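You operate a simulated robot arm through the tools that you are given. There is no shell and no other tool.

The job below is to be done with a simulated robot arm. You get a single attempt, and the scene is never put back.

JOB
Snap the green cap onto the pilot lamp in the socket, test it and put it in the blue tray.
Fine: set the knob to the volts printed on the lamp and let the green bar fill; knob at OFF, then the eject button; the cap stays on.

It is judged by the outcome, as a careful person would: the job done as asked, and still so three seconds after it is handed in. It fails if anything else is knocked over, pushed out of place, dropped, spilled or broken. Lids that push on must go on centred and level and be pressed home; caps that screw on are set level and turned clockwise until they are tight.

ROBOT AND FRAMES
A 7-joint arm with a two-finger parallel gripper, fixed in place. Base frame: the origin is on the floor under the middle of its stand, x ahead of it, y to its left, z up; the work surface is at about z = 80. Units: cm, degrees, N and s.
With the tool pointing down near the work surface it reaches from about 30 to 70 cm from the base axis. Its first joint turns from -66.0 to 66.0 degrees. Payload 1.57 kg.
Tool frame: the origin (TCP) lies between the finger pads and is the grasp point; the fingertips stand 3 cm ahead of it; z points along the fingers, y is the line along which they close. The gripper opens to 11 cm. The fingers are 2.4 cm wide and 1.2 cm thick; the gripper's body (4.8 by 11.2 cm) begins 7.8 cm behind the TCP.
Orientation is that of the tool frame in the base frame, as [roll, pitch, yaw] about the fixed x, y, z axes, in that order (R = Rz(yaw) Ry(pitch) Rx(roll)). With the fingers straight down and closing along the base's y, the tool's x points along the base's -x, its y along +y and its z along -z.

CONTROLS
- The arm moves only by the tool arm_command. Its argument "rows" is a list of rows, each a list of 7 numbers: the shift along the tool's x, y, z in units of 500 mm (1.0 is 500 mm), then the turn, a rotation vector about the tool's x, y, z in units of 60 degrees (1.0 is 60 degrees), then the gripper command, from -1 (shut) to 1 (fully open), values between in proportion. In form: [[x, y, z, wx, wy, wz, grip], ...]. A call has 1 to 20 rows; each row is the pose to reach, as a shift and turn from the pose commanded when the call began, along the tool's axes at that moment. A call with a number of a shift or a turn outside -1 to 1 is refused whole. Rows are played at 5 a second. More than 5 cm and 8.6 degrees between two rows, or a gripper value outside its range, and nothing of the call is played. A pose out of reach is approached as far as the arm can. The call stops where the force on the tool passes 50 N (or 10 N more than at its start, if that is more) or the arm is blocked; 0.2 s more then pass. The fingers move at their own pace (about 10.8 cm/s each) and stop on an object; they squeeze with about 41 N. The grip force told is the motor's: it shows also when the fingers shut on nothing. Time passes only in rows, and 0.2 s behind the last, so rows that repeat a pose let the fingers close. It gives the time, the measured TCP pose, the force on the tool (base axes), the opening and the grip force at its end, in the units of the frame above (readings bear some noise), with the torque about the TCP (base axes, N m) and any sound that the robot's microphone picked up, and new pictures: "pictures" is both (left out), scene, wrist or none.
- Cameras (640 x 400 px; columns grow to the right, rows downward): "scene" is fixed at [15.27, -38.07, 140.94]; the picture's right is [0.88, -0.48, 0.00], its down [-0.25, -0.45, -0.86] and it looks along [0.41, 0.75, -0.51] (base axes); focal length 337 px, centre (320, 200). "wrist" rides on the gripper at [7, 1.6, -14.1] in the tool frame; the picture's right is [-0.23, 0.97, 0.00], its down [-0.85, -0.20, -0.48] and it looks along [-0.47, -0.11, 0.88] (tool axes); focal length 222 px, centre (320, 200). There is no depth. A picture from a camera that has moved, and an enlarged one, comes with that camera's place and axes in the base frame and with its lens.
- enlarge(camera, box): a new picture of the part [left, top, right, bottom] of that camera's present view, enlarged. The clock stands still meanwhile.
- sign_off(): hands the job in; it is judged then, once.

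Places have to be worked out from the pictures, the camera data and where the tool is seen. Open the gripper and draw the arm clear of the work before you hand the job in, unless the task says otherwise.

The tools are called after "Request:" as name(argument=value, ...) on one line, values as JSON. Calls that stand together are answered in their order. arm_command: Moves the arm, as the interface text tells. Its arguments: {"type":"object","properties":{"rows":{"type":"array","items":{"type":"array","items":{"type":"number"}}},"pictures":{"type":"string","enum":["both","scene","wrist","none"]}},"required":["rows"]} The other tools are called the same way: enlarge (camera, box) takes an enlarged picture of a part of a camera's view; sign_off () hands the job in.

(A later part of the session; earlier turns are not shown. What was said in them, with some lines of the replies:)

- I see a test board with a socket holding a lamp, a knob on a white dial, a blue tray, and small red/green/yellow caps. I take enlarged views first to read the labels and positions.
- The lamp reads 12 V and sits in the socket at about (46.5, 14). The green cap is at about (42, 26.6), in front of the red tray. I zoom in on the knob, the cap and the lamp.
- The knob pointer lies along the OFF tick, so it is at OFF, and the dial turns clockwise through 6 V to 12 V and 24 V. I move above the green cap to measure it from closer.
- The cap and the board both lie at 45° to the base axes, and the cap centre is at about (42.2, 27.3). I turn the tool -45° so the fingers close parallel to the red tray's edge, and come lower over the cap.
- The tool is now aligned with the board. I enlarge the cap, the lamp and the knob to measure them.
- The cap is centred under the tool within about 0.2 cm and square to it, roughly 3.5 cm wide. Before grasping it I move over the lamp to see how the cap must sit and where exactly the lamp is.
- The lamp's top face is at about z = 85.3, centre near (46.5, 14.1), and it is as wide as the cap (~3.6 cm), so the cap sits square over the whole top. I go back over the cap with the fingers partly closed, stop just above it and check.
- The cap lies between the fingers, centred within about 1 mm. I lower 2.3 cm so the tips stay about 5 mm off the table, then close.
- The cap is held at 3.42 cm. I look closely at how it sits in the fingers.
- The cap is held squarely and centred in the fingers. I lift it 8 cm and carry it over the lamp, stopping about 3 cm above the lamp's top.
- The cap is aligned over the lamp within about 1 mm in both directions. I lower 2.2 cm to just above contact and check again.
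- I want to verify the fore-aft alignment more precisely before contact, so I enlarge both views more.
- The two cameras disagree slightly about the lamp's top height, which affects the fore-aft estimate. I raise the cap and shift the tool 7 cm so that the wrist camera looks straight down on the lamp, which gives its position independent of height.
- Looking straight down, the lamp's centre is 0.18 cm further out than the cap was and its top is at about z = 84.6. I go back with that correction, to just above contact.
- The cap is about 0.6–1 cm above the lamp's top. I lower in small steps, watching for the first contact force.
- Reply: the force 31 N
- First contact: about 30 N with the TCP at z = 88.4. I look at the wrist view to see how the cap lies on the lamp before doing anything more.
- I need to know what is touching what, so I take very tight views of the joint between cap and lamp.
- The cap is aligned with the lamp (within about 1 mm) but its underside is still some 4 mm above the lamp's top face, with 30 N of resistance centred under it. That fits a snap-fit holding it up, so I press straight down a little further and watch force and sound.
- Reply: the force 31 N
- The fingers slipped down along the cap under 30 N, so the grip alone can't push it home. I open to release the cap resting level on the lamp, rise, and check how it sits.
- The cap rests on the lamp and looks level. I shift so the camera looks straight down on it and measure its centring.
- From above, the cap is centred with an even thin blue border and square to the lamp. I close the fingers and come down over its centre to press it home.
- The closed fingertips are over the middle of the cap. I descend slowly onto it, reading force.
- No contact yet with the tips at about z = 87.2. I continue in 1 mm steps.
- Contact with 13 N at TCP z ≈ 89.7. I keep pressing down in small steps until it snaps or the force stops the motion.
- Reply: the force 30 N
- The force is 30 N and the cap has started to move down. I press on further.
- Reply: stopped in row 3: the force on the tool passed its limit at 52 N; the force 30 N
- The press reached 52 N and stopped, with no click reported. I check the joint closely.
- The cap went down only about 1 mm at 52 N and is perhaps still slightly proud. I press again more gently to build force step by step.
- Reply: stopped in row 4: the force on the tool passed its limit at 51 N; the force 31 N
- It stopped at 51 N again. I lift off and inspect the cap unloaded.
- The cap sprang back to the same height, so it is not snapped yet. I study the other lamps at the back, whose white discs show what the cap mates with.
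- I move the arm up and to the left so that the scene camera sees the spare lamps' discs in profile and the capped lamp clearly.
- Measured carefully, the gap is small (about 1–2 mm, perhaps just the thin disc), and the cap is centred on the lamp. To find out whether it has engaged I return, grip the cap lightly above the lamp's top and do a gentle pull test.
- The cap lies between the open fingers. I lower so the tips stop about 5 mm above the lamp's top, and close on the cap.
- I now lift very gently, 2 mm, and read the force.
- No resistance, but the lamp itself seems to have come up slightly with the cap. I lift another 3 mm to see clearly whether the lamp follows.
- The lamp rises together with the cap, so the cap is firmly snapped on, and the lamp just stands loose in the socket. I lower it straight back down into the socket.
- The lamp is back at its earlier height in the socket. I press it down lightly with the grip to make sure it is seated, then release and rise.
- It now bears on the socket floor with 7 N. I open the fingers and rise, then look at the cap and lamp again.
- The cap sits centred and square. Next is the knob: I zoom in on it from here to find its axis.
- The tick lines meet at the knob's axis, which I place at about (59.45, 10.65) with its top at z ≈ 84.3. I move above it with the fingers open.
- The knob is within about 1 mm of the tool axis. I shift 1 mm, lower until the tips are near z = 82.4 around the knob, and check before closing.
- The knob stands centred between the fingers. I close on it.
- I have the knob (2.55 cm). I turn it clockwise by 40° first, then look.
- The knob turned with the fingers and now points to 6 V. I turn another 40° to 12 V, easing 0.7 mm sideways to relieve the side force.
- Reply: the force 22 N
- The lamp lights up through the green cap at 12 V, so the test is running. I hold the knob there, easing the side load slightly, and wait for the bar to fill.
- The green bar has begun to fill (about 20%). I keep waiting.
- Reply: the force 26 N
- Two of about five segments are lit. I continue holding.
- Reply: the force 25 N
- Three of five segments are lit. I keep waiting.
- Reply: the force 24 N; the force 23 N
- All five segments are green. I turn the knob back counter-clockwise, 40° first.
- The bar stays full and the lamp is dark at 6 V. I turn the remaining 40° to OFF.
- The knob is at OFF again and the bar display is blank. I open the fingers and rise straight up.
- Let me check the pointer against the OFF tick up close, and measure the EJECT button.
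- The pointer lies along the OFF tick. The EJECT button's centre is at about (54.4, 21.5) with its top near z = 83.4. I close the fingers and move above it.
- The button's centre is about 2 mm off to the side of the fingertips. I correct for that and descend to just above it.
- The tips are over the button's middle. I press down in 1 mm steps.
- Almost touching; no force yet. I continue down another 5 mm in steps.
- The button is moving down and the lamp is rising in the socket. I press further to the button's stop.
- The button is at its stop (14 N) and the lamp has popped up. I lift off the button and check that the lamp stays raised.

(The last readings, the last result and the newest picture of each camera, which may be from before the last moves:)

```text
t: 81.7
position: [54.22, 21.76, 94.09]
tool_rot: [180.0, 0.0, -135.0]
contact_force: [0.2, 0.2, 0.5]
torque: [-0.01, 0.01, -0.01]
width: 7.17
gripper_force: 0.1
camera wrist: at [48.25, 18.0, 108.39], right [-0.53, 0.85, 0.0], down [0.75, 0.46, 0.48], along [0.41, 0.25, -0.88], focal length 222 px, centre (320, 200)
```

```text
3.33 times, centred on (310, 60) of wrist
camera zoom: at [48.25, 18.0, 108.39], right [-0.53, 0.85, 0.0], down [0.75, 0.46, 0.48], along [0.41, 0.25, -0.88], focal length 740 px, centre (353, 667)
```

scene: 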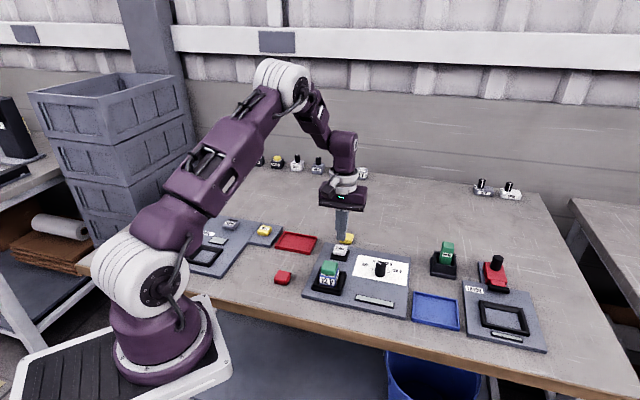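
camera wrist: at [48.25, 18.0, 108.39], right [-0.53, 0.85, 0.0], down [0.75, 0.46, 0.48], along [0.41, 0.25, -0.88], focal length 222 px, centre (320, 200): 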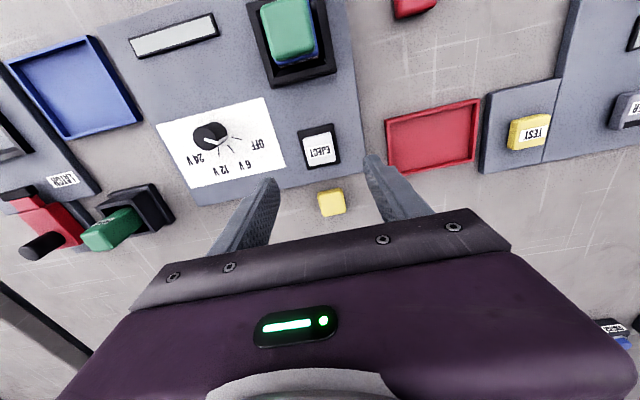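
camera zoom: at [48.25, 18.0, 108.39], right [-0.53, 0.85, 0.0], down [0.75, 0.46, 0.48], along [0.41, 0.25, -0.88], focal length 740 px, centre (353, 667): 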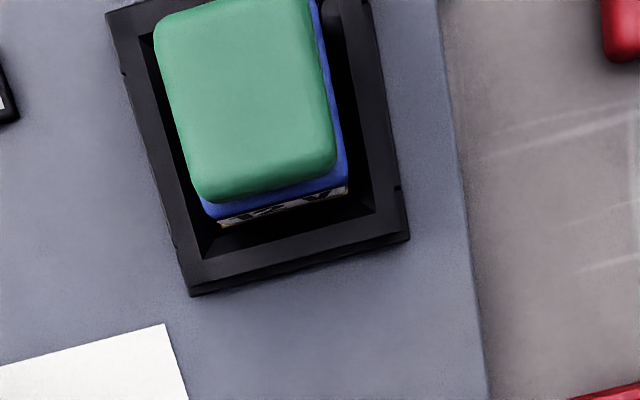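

The lamp with its cap stays raised on the ejector. I move over it with the fingers open to 7 cm to grip it by the lamp body.

Request:
arm_command(rows=[[0.04, 0, 0, 0, 0, 0, 0.27], [0.09, 0.001, 0, 0, 0, 0, 0.27], [0.14, 0.002, 0, 0, 0, 0, 0.27], [0.19, 0.0025, 0, 0, 0, 0, 0.27], [0.2155, 0.0025, 0, 0, 0, 0, 0.27], [0.2155, 0.0025, 0, 0, 0, 0, 0.27], [0.2155, 0.0025, 0, 0, 0, 0, 0.27]], pictures="both")

Request:
enlarge(camera="wrist", box=[256, 90, 384, 210])

Request:
enlarge(camera="scene", box=[314, 254, 350, 299])

```text
t: 83.3
position: [46.65, 14.19, 94.18]
tool_rot: [-179.9, 0.0, -135.0]
contact_force: [0.7, -0.3, 0.1]
torque: [-0.04, 0.0, 0.0]
width: 6.98
gripper_force: 0.0
camera wrist: at [40.66, 10.37, 108.39], right [-0.53, 0.85, 0.0], down [0.75, 0.46, 0.48], along [0.41, 0.25, -0.88], focal length 222 px, centre (320, 200)
```

scene: 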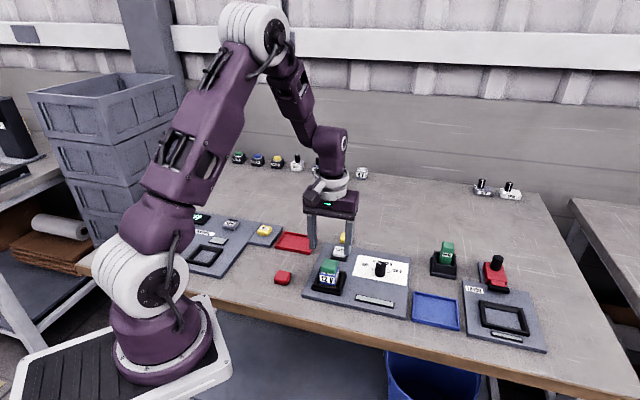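
wrist: 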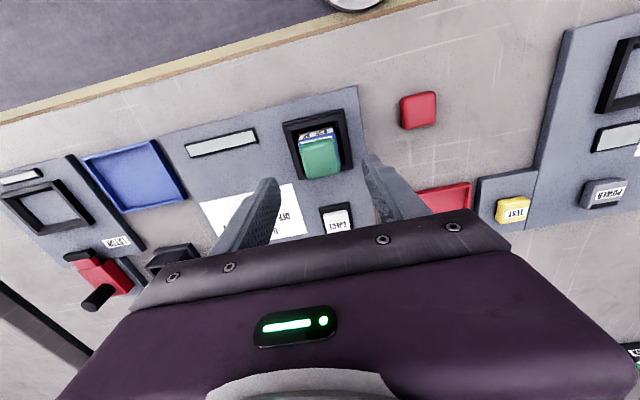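

```text
3.33 times, centred on (320, 150) of wrist
camera zoom: at [40.66, 10.37, 108.39], right [-0.53, 0.85, 0.0], down [0.75, 0.46, 0.48], along [0.41, 0.25, -0.88], focal length 740 px, centre (320, 367)
```

zoom: 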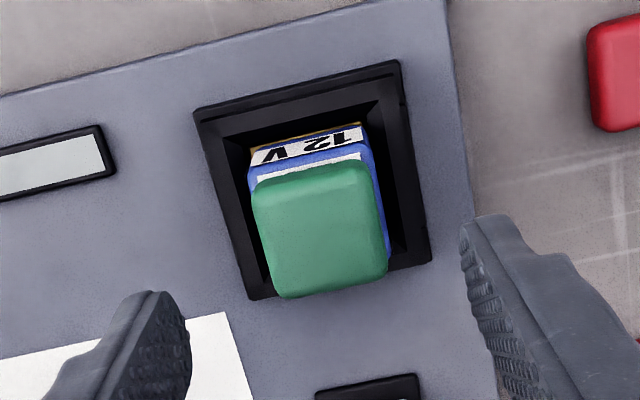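

```text
8.89 times, centred on (332, 276) of scene
camera zoom: at [15.27, -38.07, 140.94], right [0.88, -0.48, 0.0], down [-0.25, -0.45, -0.86], along [0.41, 0.75, -0.51], focal length 2992 px, centre (213, -480)
```

zoom: 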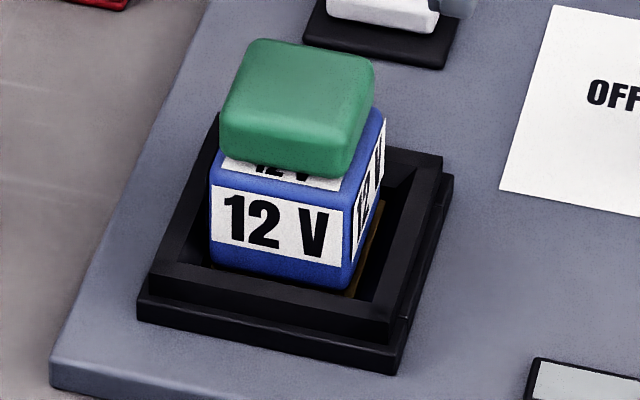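

The lamp is centred under the tool (within 1 mm) and the socket rim is at about z = 82.3. I lower until the tips are at z ≈ 83.1, well above the rim, beside the lamp body.

Request:
arm_command(rows=[[0, 0.0012, 0.03, 0, 0, 0, 0.27], [0, 0.0012, 0.07, 0, 0, 0, 0.27], [0, 0.0012, 0.11, 0, 0, 0, 0.27], [0, 0.0012, 0.145, 0, 0, 0, 0.27], [0, 0.0012, 0.164, 0, 0, 0, 0.27], [0, 0.0012, 0.164, 0, 0, 0, 0.27]], pictures="none")

Request:
enlarge(camera="scene", box=[306, 244, 362, 299])

Request:
enlarge(camera="wrist", box=[224, 90, 416, 230])

```text
t: 84.7
position: [46.6, 14.15, 85.95]
tool_rot: [-180.0, -0.1, -135.0]
contact_force: [0.2, 0.1, -1.2]
torque: [0.02, 0.0, -0.03]
width: 7.0
gripper_force: 0.1
```

```text
7.27 times, centred on (334, 272) of scene
camera zoom: at [15.27, -38.07, 140.94], right [0.88, -0.48, 0.0], down [-0.25, -0.45, -0.86], along [0.41, 0.75, -0.51], focal length 2448 px, centre (218, -320)
```

zoom: 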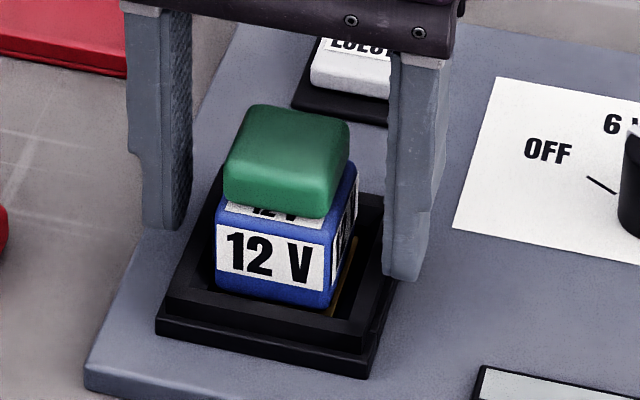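

```text
2.86 times, centred on (320, 160) of wrist
camera zoom: at [40.59, 10.41, 100.23], right [-0.53, 0.85, 0.0], down [0.75, 0.46, 0.48], along [0.41, 0.25, -0.88], focal length 635 px, centre (320, 314)
```

zoom: 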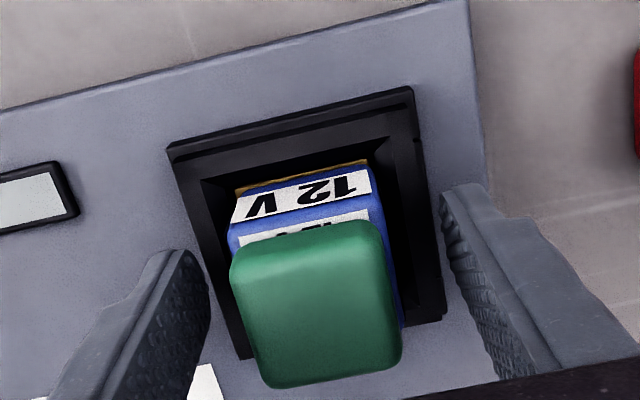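

The fingers straddle the lamp above the rim. I close on the lamp body.

Request:
arm_command(rows=[[0, 0, 0, 0, 0, 0, 0.0], [0, 0, 0, 0, 0, 0, -0.2], [0, 0, 0, 0, 0, 0, -0.4], [0, 0, 0, 0, 0, 0, -0.6], [0, 0, 0, 0, 0, 0, -0.6]], pictures="none")

Request:
enlarge(camera="scene", box=[306, 244, 362, 299])

Request:
enlarge(camera="wrist", box=[256, 110, 384, 220])

```text
t: 85.9
position: [46.63, 14.29, 85.97]
tool_rot: [179.9, 0.0, -134.9]
contact_force: [-0.3, 0.6, -0.9]
torque: [-0.03, 0.02, 0.0]
width: 3.89
gripper_force: 41.3
```

```text
7.27 times, centred on (334, 272) of scene
camera zoom: at [15.27, -38.07, 140.94], right [0.88, -0.48, 0.0], down [-0.25, -0.45, -0.86], along [0.41, 0.75, -0.51], focal length 2448 px, centre (218, -320)
```

zoom: 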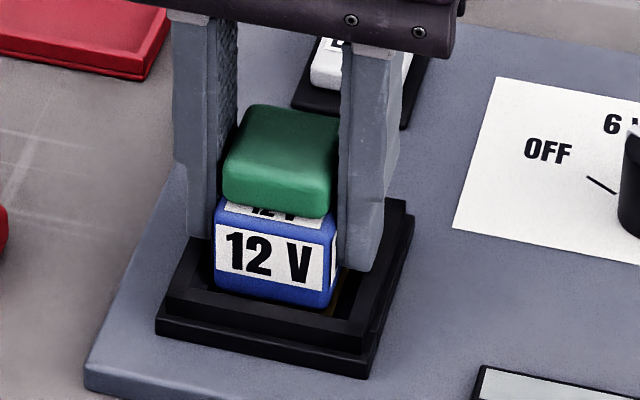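

```text
3.64 times, centred on (320, 165) of wrist
camera zoom: at [40.59, 10.41, 100.24], right [-0.53, 0.85, 0.0], down [0.75, 0.46, 0.48], along [0.41, 0.25, -0.88], focal length 808 px, centre (320, 327)
```

zoom: 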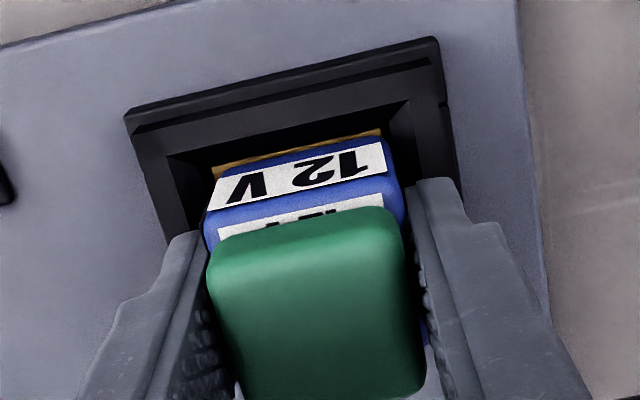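

I hold the lamp by its body (3.89 cm). I lift it straight out and carry it over to the blue tray at about (63.5, -4.3).

Request:
arm_command(rows=[[0, 0, -0.03, 0, 0, 0, -0.6], [0, 0, -0.08, 0, 0, 0, -0.6], [0, 0, -0.13, 0, 0, 0, -0.6], [0, 0, -0.18, 0, 0, 0, -0.6], [0.002, -0.04, -0.2, 0, 0, 0, -0.6], [0.005, -0.1, -0.2, 0, 0, 0, -0.6], [0.008, -0.16, -0.2, 0, 0, 0, -0.6], [0.011, -0.22, -0.2, 0, 0, 0, -0.6], [0.014, -0.28, -0.2, 0, 0, 0, -0.6], [0.017, -0.34, -0.2, 0, 0, 0, -0.6], [0.02, -0.4, -0.2, 0, 0, 0, -0.6], [0.022, -0.45, -0.2, 0, 0, 0, -0.6], [0.023, -0.485, -0.2, 0, 0, 0, -0.6], [0.024, -0.5, -0.2, 0, 0, 0, -0.6], [0.024, -0.5, -0.2, 0, 0, 0, -0.6], [0.024, -0.5, -0.2, 0, 0, 0, -0.6]], pictures="both")

Request:
enlarge(camera="scene", box=[380, 220, 480, 340])

```text
t: 89.3
position: [63.41, -4.34, 95.79]
tool_rot: [-180.0, 0.0, -134.9]
contact_force: [-0.4, -0.6, -0.5]
torque: [0.0, -0.02, 0.01]
width: 3.89
gripper_force: 41.0
camera wrist: at [57.4, -8.17, 110.08], right [-0.53, 0.85, 0.0], down [0.75, 0.46, 0.48], along [0.41, 0.25, -0.88], focal length 222 px, centre (320, 200)
```

scene: 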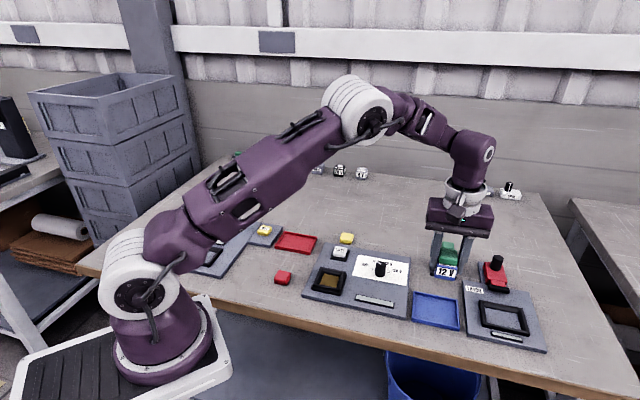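
wrist: 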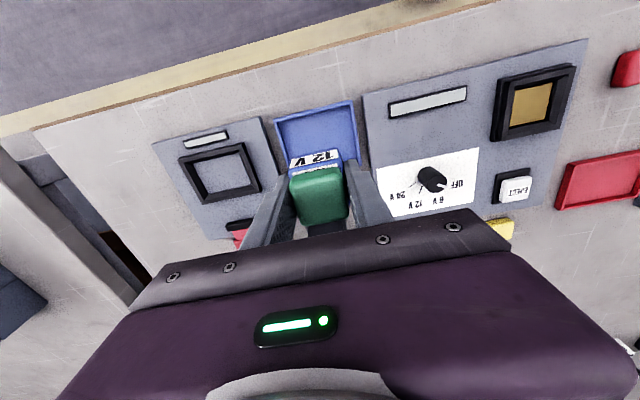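

```text
3.33 times, centred on (430, 280) of scene
camera zoom: at [15.27, -38.07, 140.94], right [0.88, -0.48, 0.0], down [-0.25, -0.45, -0.86], along [0.41, 0.75, -0.51], focal length 1122 px, centre (-47, -67)
```

zoom: 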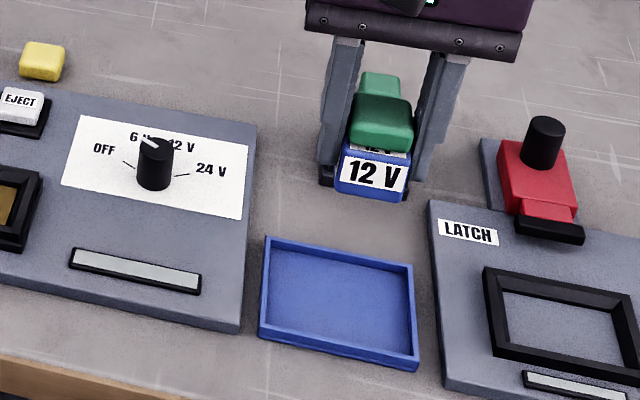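

The lamp hangs securely with the cap on. I measure the tray's position from the wrist view.

Request:
enlarge(camera="wrist", box=[256, 85, 384, 205])

```text
3.33 times, centred on (320, 145) of wrist
camera zoom: at [57.4, -8.17, 110.08], right [-0.53, 0.85, 0.0], down [0.75, 0.46, 0.48], along [0.41, 0.25, -0.88], focal length 740 px, centre (320, 383)
```

zoom: 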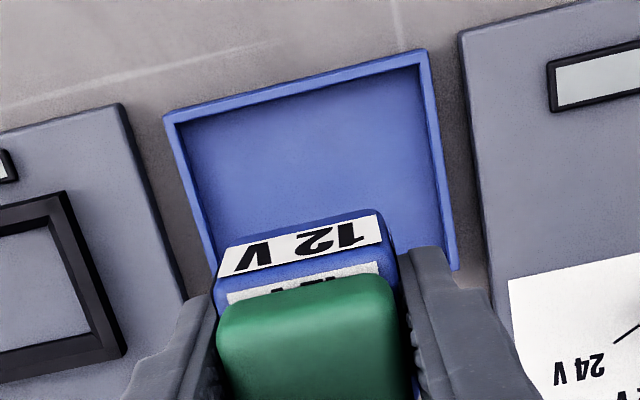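

The tool is over the tray's middle within 1–2 mm. I lower the lamp to about 1 cm above the tray floor.

Request:
arm_command(rows=[[-0.002, -0.002, 0.04, 0, 0, 0, -0.6], [-0.002, -0.002, 0.09, 0, 0, 0, -0.6], [-0.002, -0.002, 0.14, 0, 0, 0, -0.6], [-0.002, -0.002, 0.18, 0, 0, 0, -0.6], [-0.002, -0.002, 0.205, 0, 0, 0, -0.6], [-0.002, -0.002, 0.218, 0, 0, 0, -0.6], [-0.002, -0.002, 0.218, 0, 0, 0, -0.6]], pictures="wrist")

Request:
enlarge(camera="scene", box=[395, 260, 475, 340])

```text
t: 90.9
position: [63.5, -4.28, 85.01]
tool_rot: [180.0, 0.0, -135.0]
contact_force: [0.1, -0.1, -0.9]
torque: [0.02, -0.01, -0.01]
width: 3.87
gripper_force: 40.8
camera wrist: at [57.62, -8.07, 99.21], right [-0.53, 0.85, 0.0], down [0.75, 0.46, 0.48], along [0.41, 0.25, -0.88], focal length 222 px, centre (320, 200)
```

wrist: 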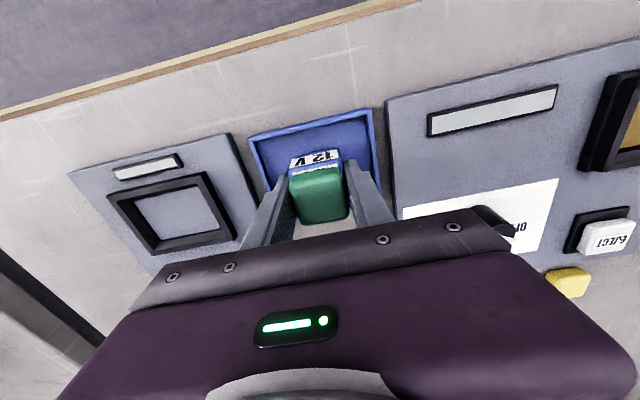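

```text
5.00 times, centred on (435, 300) of scene
camera zoom: at [15.27, -38.07, 140.94], right [0.88, -0.48, 0.0], down [-0.25, -0.45, -0.86], along [0.41, 0.75, -0.51], focal length 1683 px, centre (-255, -300)
```

zoom: 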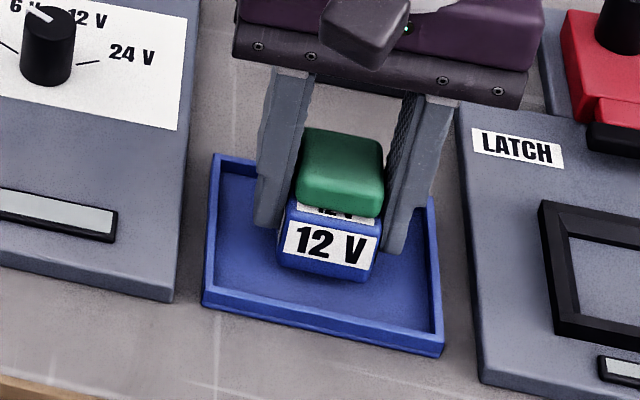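

The lamp is over the tray floor. I lower in 1 mm steps until it touches.

Request:
arm_command(rows=[[0, 0, 0.002, 0, 0, 0, -0.6], [0, 0, 0.004, 0, 0, 0, -0.6], [0, 0, 0.006, 0, 0, 0, -0.6], [0, 0, 0.008, 0, 0, 0, -0.6], [0, 0, 0.01, 0, 0, 0, -0.6]], pictures="none")

Request:
enlarge(camera="scene", box=[395, 260, 475, 340])

```text
t: 92.1
position: [63.76, -4.31, 84.52]
tool_rot: [179.9, 0.0, -135.1]
contact_force: [-0.4, -0.2, -0.5]
torque: [0.04, 0.0, -0.01]
width: 3.88
gripper_force: 40.8
```

```text
5.00 times, centred on (435, 300) of scene
camera zoom: at [15.27, -38.07, 140.94], right [0.88, -0.48, 0.0], down [-0.25, -0.45, -0.86], along [0.41, 0.75, -0.51], focal length 1683 px, centre (-255, -300)
```

zoom: 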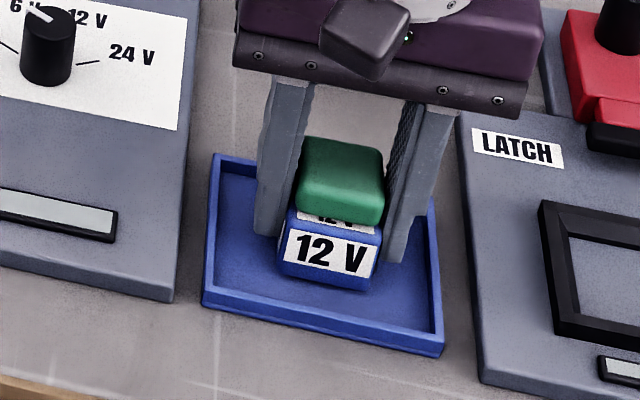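

Not touching yet. I continue another 4 mm in small steps.

Request:
arm_command(rows=[[0, 0, 0.002, 0, 0, 0, -0.6], [0, 0, 0.004, 0, 0, 0, -0.6], [0, 0, 0.006, 0, 0, 0, -0.6], [0, 0, 0.007, 0, 0, 0, -0.6]], pictures="none")

Request:
enlarge(camera="scene", box=[405, 270, 465, 330])

```text
t: 93.1
position: [63.67, -4.34, 84.24]
tool_rot: [-179.8, 0.2, -134.9]
contact_force: [-7.4, -1.6, 32.9]
torque: [0.02, 0.34, -0.03]
width: 3.89
gripper_force: 41.3
```

```text
6.67 times, centred on (435, 300) of scene
camera zoom: at [15.18, -38.07, 140.96], right [0.88, -0.48, 0.0], down [-0.24, -0.45, -0.86], along [0.41, 0.75, -0.51], focal length 2244 px, centre (-447, -467)
```

zoom: 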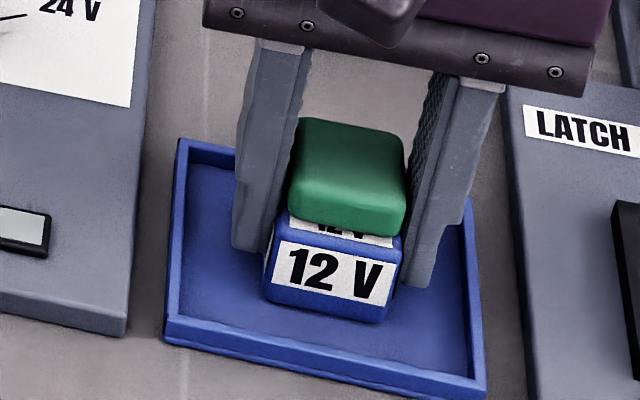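

It is on the tray floor with 33 N, a little more than wanted. I back off 2 mm to relieve the load before opening.

Request:
arm_command(rows=[[0, 0, -0.002, 0, 0, 0, -0.6], [0, 0, -0.004, 0, 0, 0, -0.6], [0, 0, -0.004, 0, 0, 0, -0.6]], pictures="none")

```text
t: 93.9
position: [63.67, -4.32, 84.33]
tool_rot: [180.0, 0.1, -135.1]
contact_force: [3.2, -2.0, 12.0]
torque: [-0.07, -0.25, -0.06]
width: 3.89
gripper_force: 40.9
```

12 N remain, so I ease up another 0.8 mm and then open the fingers to 5.5 cm, staying inside the tray walls.

Request:
arm_command(rows=[[0, 0, -0.0016, 0, 0, 0, -0.6], [0, 0, -0.0016, 0, 0, 0, -0.2], [0, 0, -0.0016, 0, 0, 0, 0.0], [0, 0, -0.0016, 0, 0, 0, 0.0], [0, 0, -0.0016, 0, 0, 0, 0.0]], pictures="wrist")

Request:
enlarge(camera="scene", box=[405, 270, 465, 330])

```text
t: 95.1
position: [63.63, -4.31, 84.35]
tool_rot: [-180.0, 0.0, -135.1]
contact_force: [-0.8, -0.2, 0.7]
torque: [0.01, 0.01, 0.0]
width: 5.5
gripper_force: 0.1
camera wrist: at [57.69, -8.12, 98.67], right [-0.53, 0.85, 0.0], down [0.75, 0.46, 0.48], along [0.41, 0.25, -0.88], focal length 222 px, centre (320, 200)
```

wrist: 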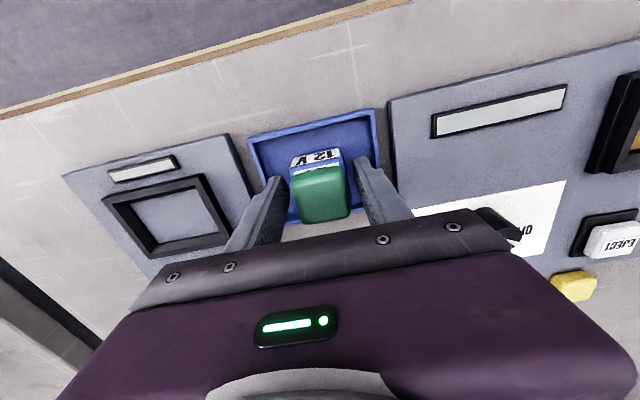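

```text
6.67 times, centred on (435, 300) of scene
camera zoom: at [15.27, -38.07, 140.94], right [0.88, -0.48, 0.0], down [-0.25, -0.45, -0.86], along [0.41, 0.75, -0.51], focal length 2244 px, centre (-447, -467)
```

zoom: 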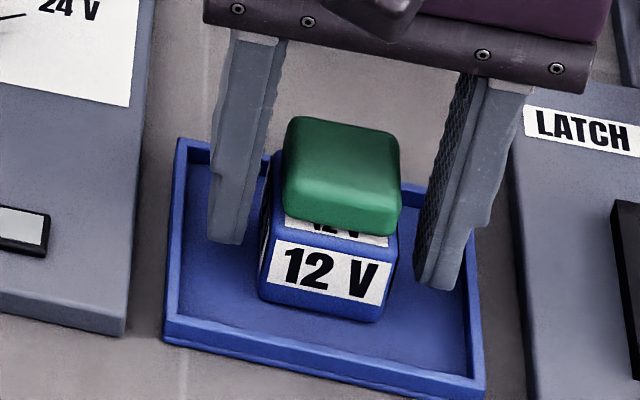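

The lamp stands free on the tray floor with the cap on. I rise straight up and then withdraw toward the robot.

Request:
arm_command(rows=[[0, 0, -0.03, 0, 0, 0, 0.0], [0, 0, -0.08, 0, 0, 0, 0.0], [0, 0, -0.14, 0, 0, 0, 0.0], [0, 0, -0.2, 0, 0, 0, 0.0], [0, 0, -0.26, 0, 0, 0, 0.2], [0, 0, -0.32, 0, 0, 0, 0.4], [0.05, 0.03, -0.34, 0, 0, 0, 0.6], [0.1, 0.06, -0.34, 0, 0, 0, 0.8], [0.16, 0.1, -0.34, 0, 0, 0, 1], [0.22, 0.14, -0.34, 0, 0, 0, 1], [0.22, 0.14, -0.34, 0, 0, 0, 1]], pictures="both")

Request:
enlarge(camera="scene", box=[395, 260, 475, 340])

Request:
enlarge(camera="scene", box=[260, 220, 420, 320])

```text
t: 97.5
position: [50.77, -7.17, 101.34]
tool_rot: [180.0, 0.0, -135.0]
contact_force: [0.4, 0.1, 0.0]
torque: [-0.05, -0.01, 0.01]
width: 11.02
gripper_force: 0.2
camera wrist: at [44.82, -10.95, 115.56], right [-0.53, 0.85, 0.0], down [0.75, 0.46, 0.48], along [0.41, 0.25, -0.88], focal length 222 px, centre (320, 200)
```

scene: 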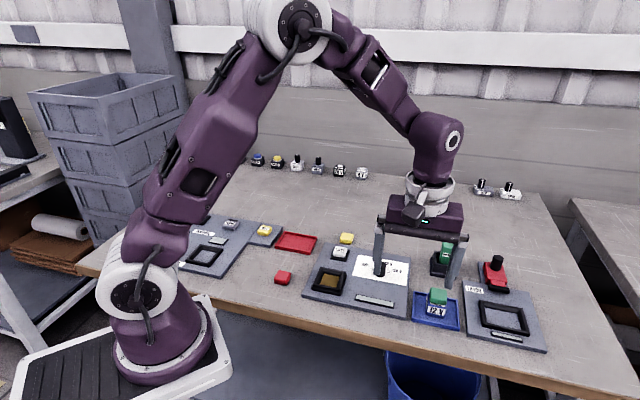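
wrist: 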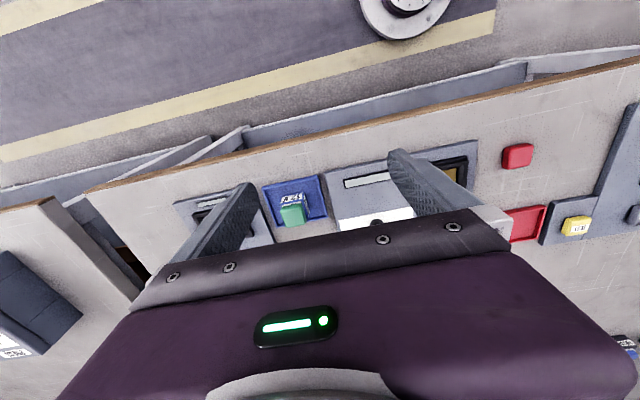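

```text
5.00 times, centred on (435, 300) of scene
camera zoom: at [15.26, -38.07, 140.94], right [0.88, -0.48, 0.0], down [-0.25, -0.45, -0.86], along [0.41, 0.75, -0.51], focal length 1683 px, centre (-255, -300)
```

zoom: 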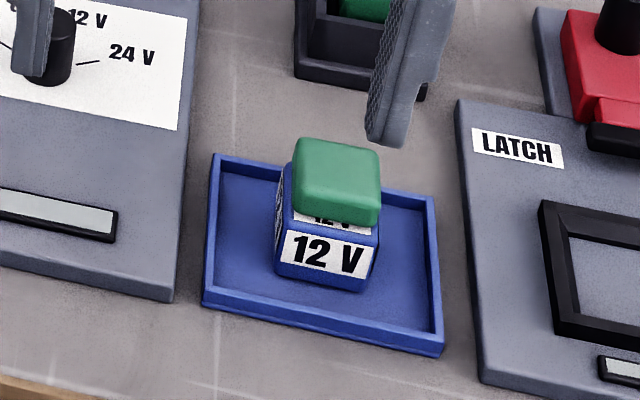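

```text
4.00 times, centred on (340, 270) of scene
camera zoom: at [15.26, -38.07, 140.94], right [0.88, -0.48, 0.0], down [-0.25, -0.45, -0.86], along [0.41, 0.75, -0.51], focal length 1346 px, centre (240, -80)
```

zoom: 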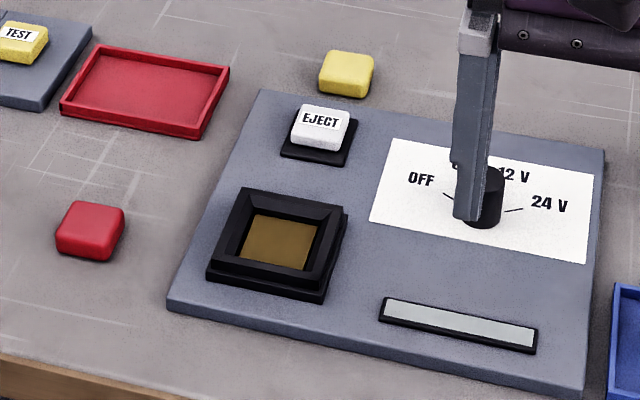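

Everything looks in place. I take a last close look at the cap/lamp joint and the knob area.

Request:
enlarge(camera="scene", box=[425, 282, 457, 322])

Request:
enlarge(camera="wrist", box=[250, 160, 346, 240])

Request:
enlarge(camera="scene", box=[425, 235, 560, 355])

```text
10.00 times, centred on (441, 302) of scene
camera zoom: at [15.26, -38.07, 140.94], right [0.88, -0.48, 0.0], down [-0.25, -0.45, -0.86], along [0.41, 0.75, -0.51], focal length 3366 px, centre (-890, -820)
```

zoom: 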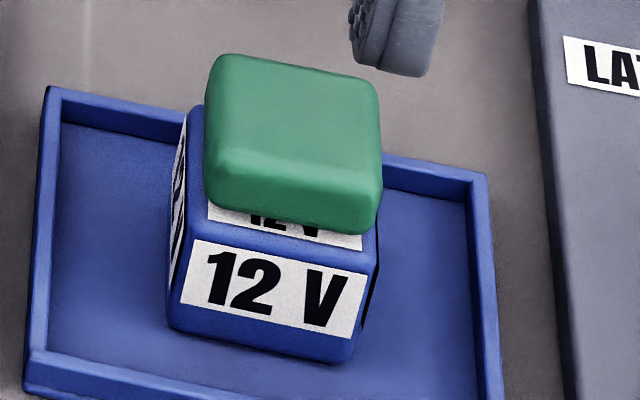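

```text
5.00 times, centred on (298, 200) of wrist
camera zoom: at [44.82, -10.95, 115.56], right [-0.53, 0.85, 0.0], down [0.75, 0.46, 0.48], along [0.41, 0.25, -0.88], focal length 1111 px, centre (430, 200)
```

zoom: 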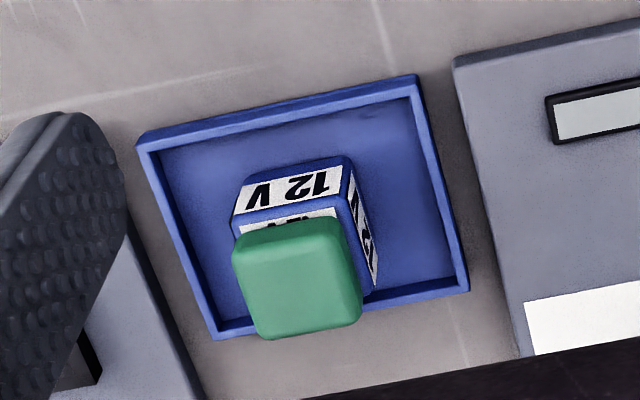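

```text
3.33 times, centred on (492, 295) of scene
camera zoom: at [15.26, -38.07, 140.94], right [0.88, -0.48, 0.0], down [-0.25, -0.45, -0.86], along [0.41, 0.75, -0.51], focal length 1122 px, centre (-255, -117)
```

zoom: 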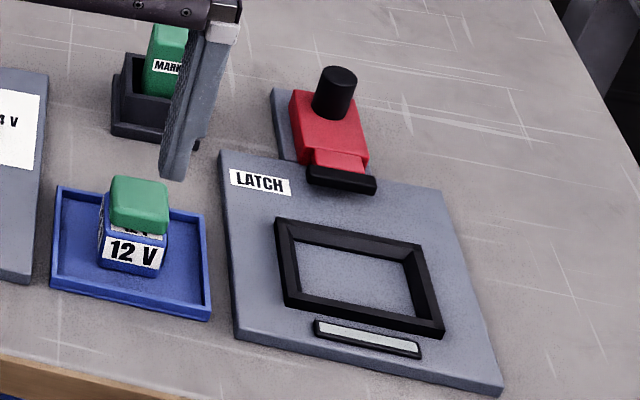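

I zoom further on the joint from the wrist camera, which now looks at it obliquely, to judge whether any gap remains.

Request:
enlarge(camera="wrist", box=[292, 185, 332, 231])

Request:
enlarge(camera="scene", box=[430, 292, 454, 312])

```text
8.70 times, centred on (312, 208) of wrist
camera zoom: at [44.82, -10.95, 115.56], right [-0.53, 0.85, 0.0], down [0.75, 0.46, 0.48], along [0.41, 0.25, -0.88], focal length 1932 px, centre (390, 130)
```

zoom: 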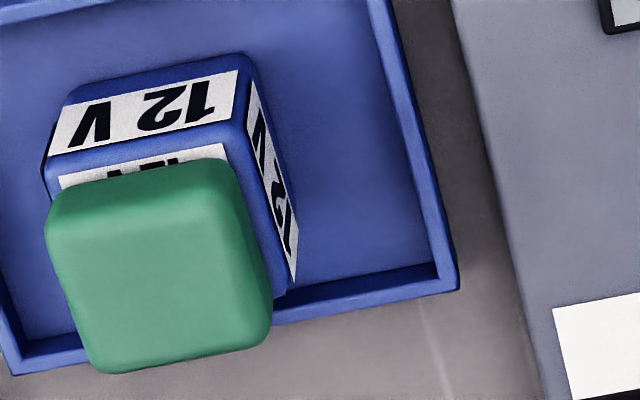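

```text
16.00 times, centred on (442, 302) of scene
camera zoom: at [15.26, -38.07, 140.94], right [0.88, -0.48, 0.0], down [-0.25, -0.45, -0.86], along [0.41, 0.75, -0.51], focal length 5386 px, centre (-1632, -1432)
```

zoom: 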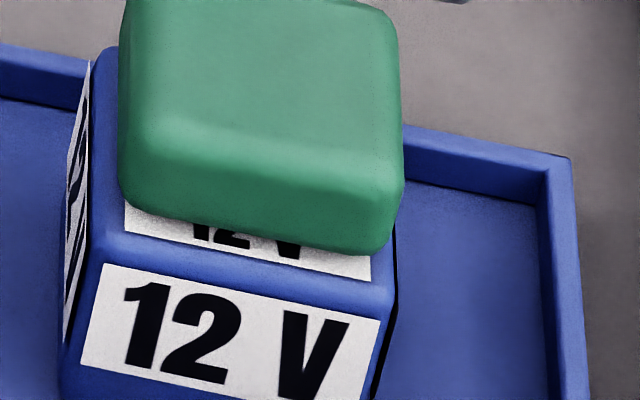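

The cap sits flush and square on the lamp, with the remaining offset within about 1 mm, and everything else is where it was. I draw the arm up and back, clear of the work, for a final check.

Request:
arm_command(rows=[[0.005, 0.03, -0.04, 0, 0, 0, 1], [0.015, 0.08, -0.08, 0, 0, 0, 1], [0.025, 0.13, -0.12, 0, 0, 0, 1], [0.035, 0.18, -0.14, 0, 0, 0, 1], [0.042, 0.24, -0.14, 0, 0, 0, 1], [0.042, 0.24, -0.14, 0, 0, 0, 1], [0.042, 0.24, -0.14, 0, 0, 0, 1]], pictures="both")

Request:
enlarge(camera="scene", box=[340, 235, 480, 340])

```text
t: 99.1
position: [40.86, -0.24, 108.47]
tool_rot: [180.0, -0.1, -135.0]
contact_force: [0.4, -0.3, -0.2]
torque: [0.02, 0.03, 0.0]
width: 11.01
gripper_force: 0.0
camera wrist: at [34.83, -3.95, 122.66], right [-0.53, 0.85, 0.0], down [0.75, 0.46, 0.48], along [0.41, 0.25, -0.88], focal length 222 px, centre (320, 200)
```

scene: 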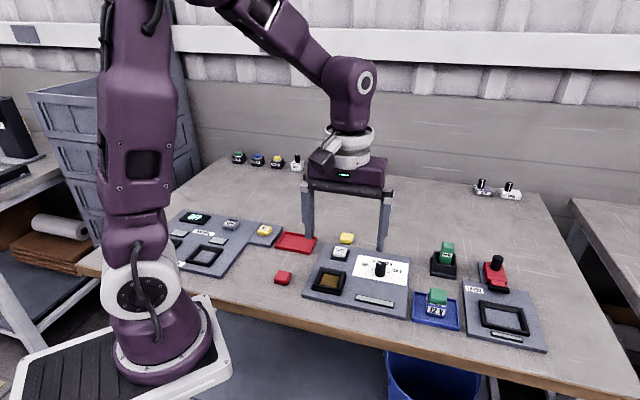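
wrist: 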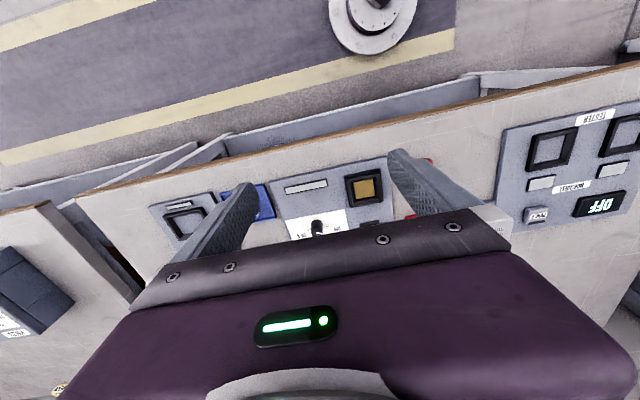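

```text
3.81 times, centred on (410, 288) of scene
camera zoom: at [15.27, -38.07, 140.94], right [0.88, -0.48, 0.0], down [-0.25, -0.45, -0.86], along [0.41, 0.75, -0.51], focal length 1282 px, centre (-23, -133)
```

zoom: 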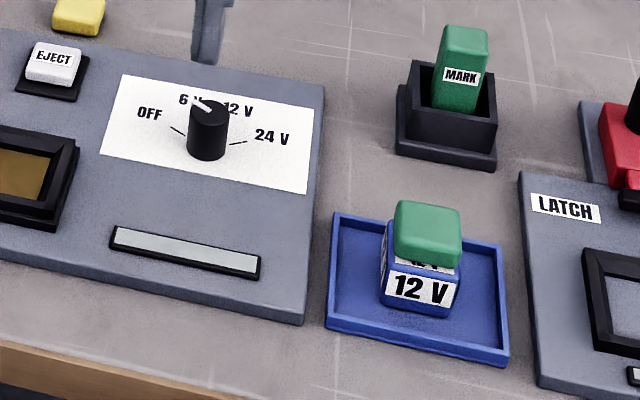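

The capped 12 V lamp stands upright in the blue tray and the knob is at OFF. The gripper is open, the arm is clear and nothing else has moved, so I hand the job in.

Request:
sign_off()

```text
The job is handed in.
```

The green cap is on the 12 V pilot lamp, the lamp passed its test, and it now stands upright in the blue tray with the cap still on.

- **Cap:** I set it centred and level and pressed it at about 50 N. No click was reported. When I lifted the cap about half a centimetre, the lamp came up with it, so I take it as snapped on. I set the lamp back in the socket before testing.
- **Fit:** in the last close-up the gap between cap and lamp looked to be about 1 mm at most.
- **Test:** I turned the knob to 12 V, the lamp lit through the cap, and all five bar segments went green. I then turned the knob back to OFF, and the pointer lines up with the OFF mark.
- **Eject and tray:** I pressed the eject button to its stop and the lamp popped up. I gripped it by the body rather than the cap and set it in the tray.

Nothing else on the bench looks moved. The gripper is open and the arm is drawn back clear.
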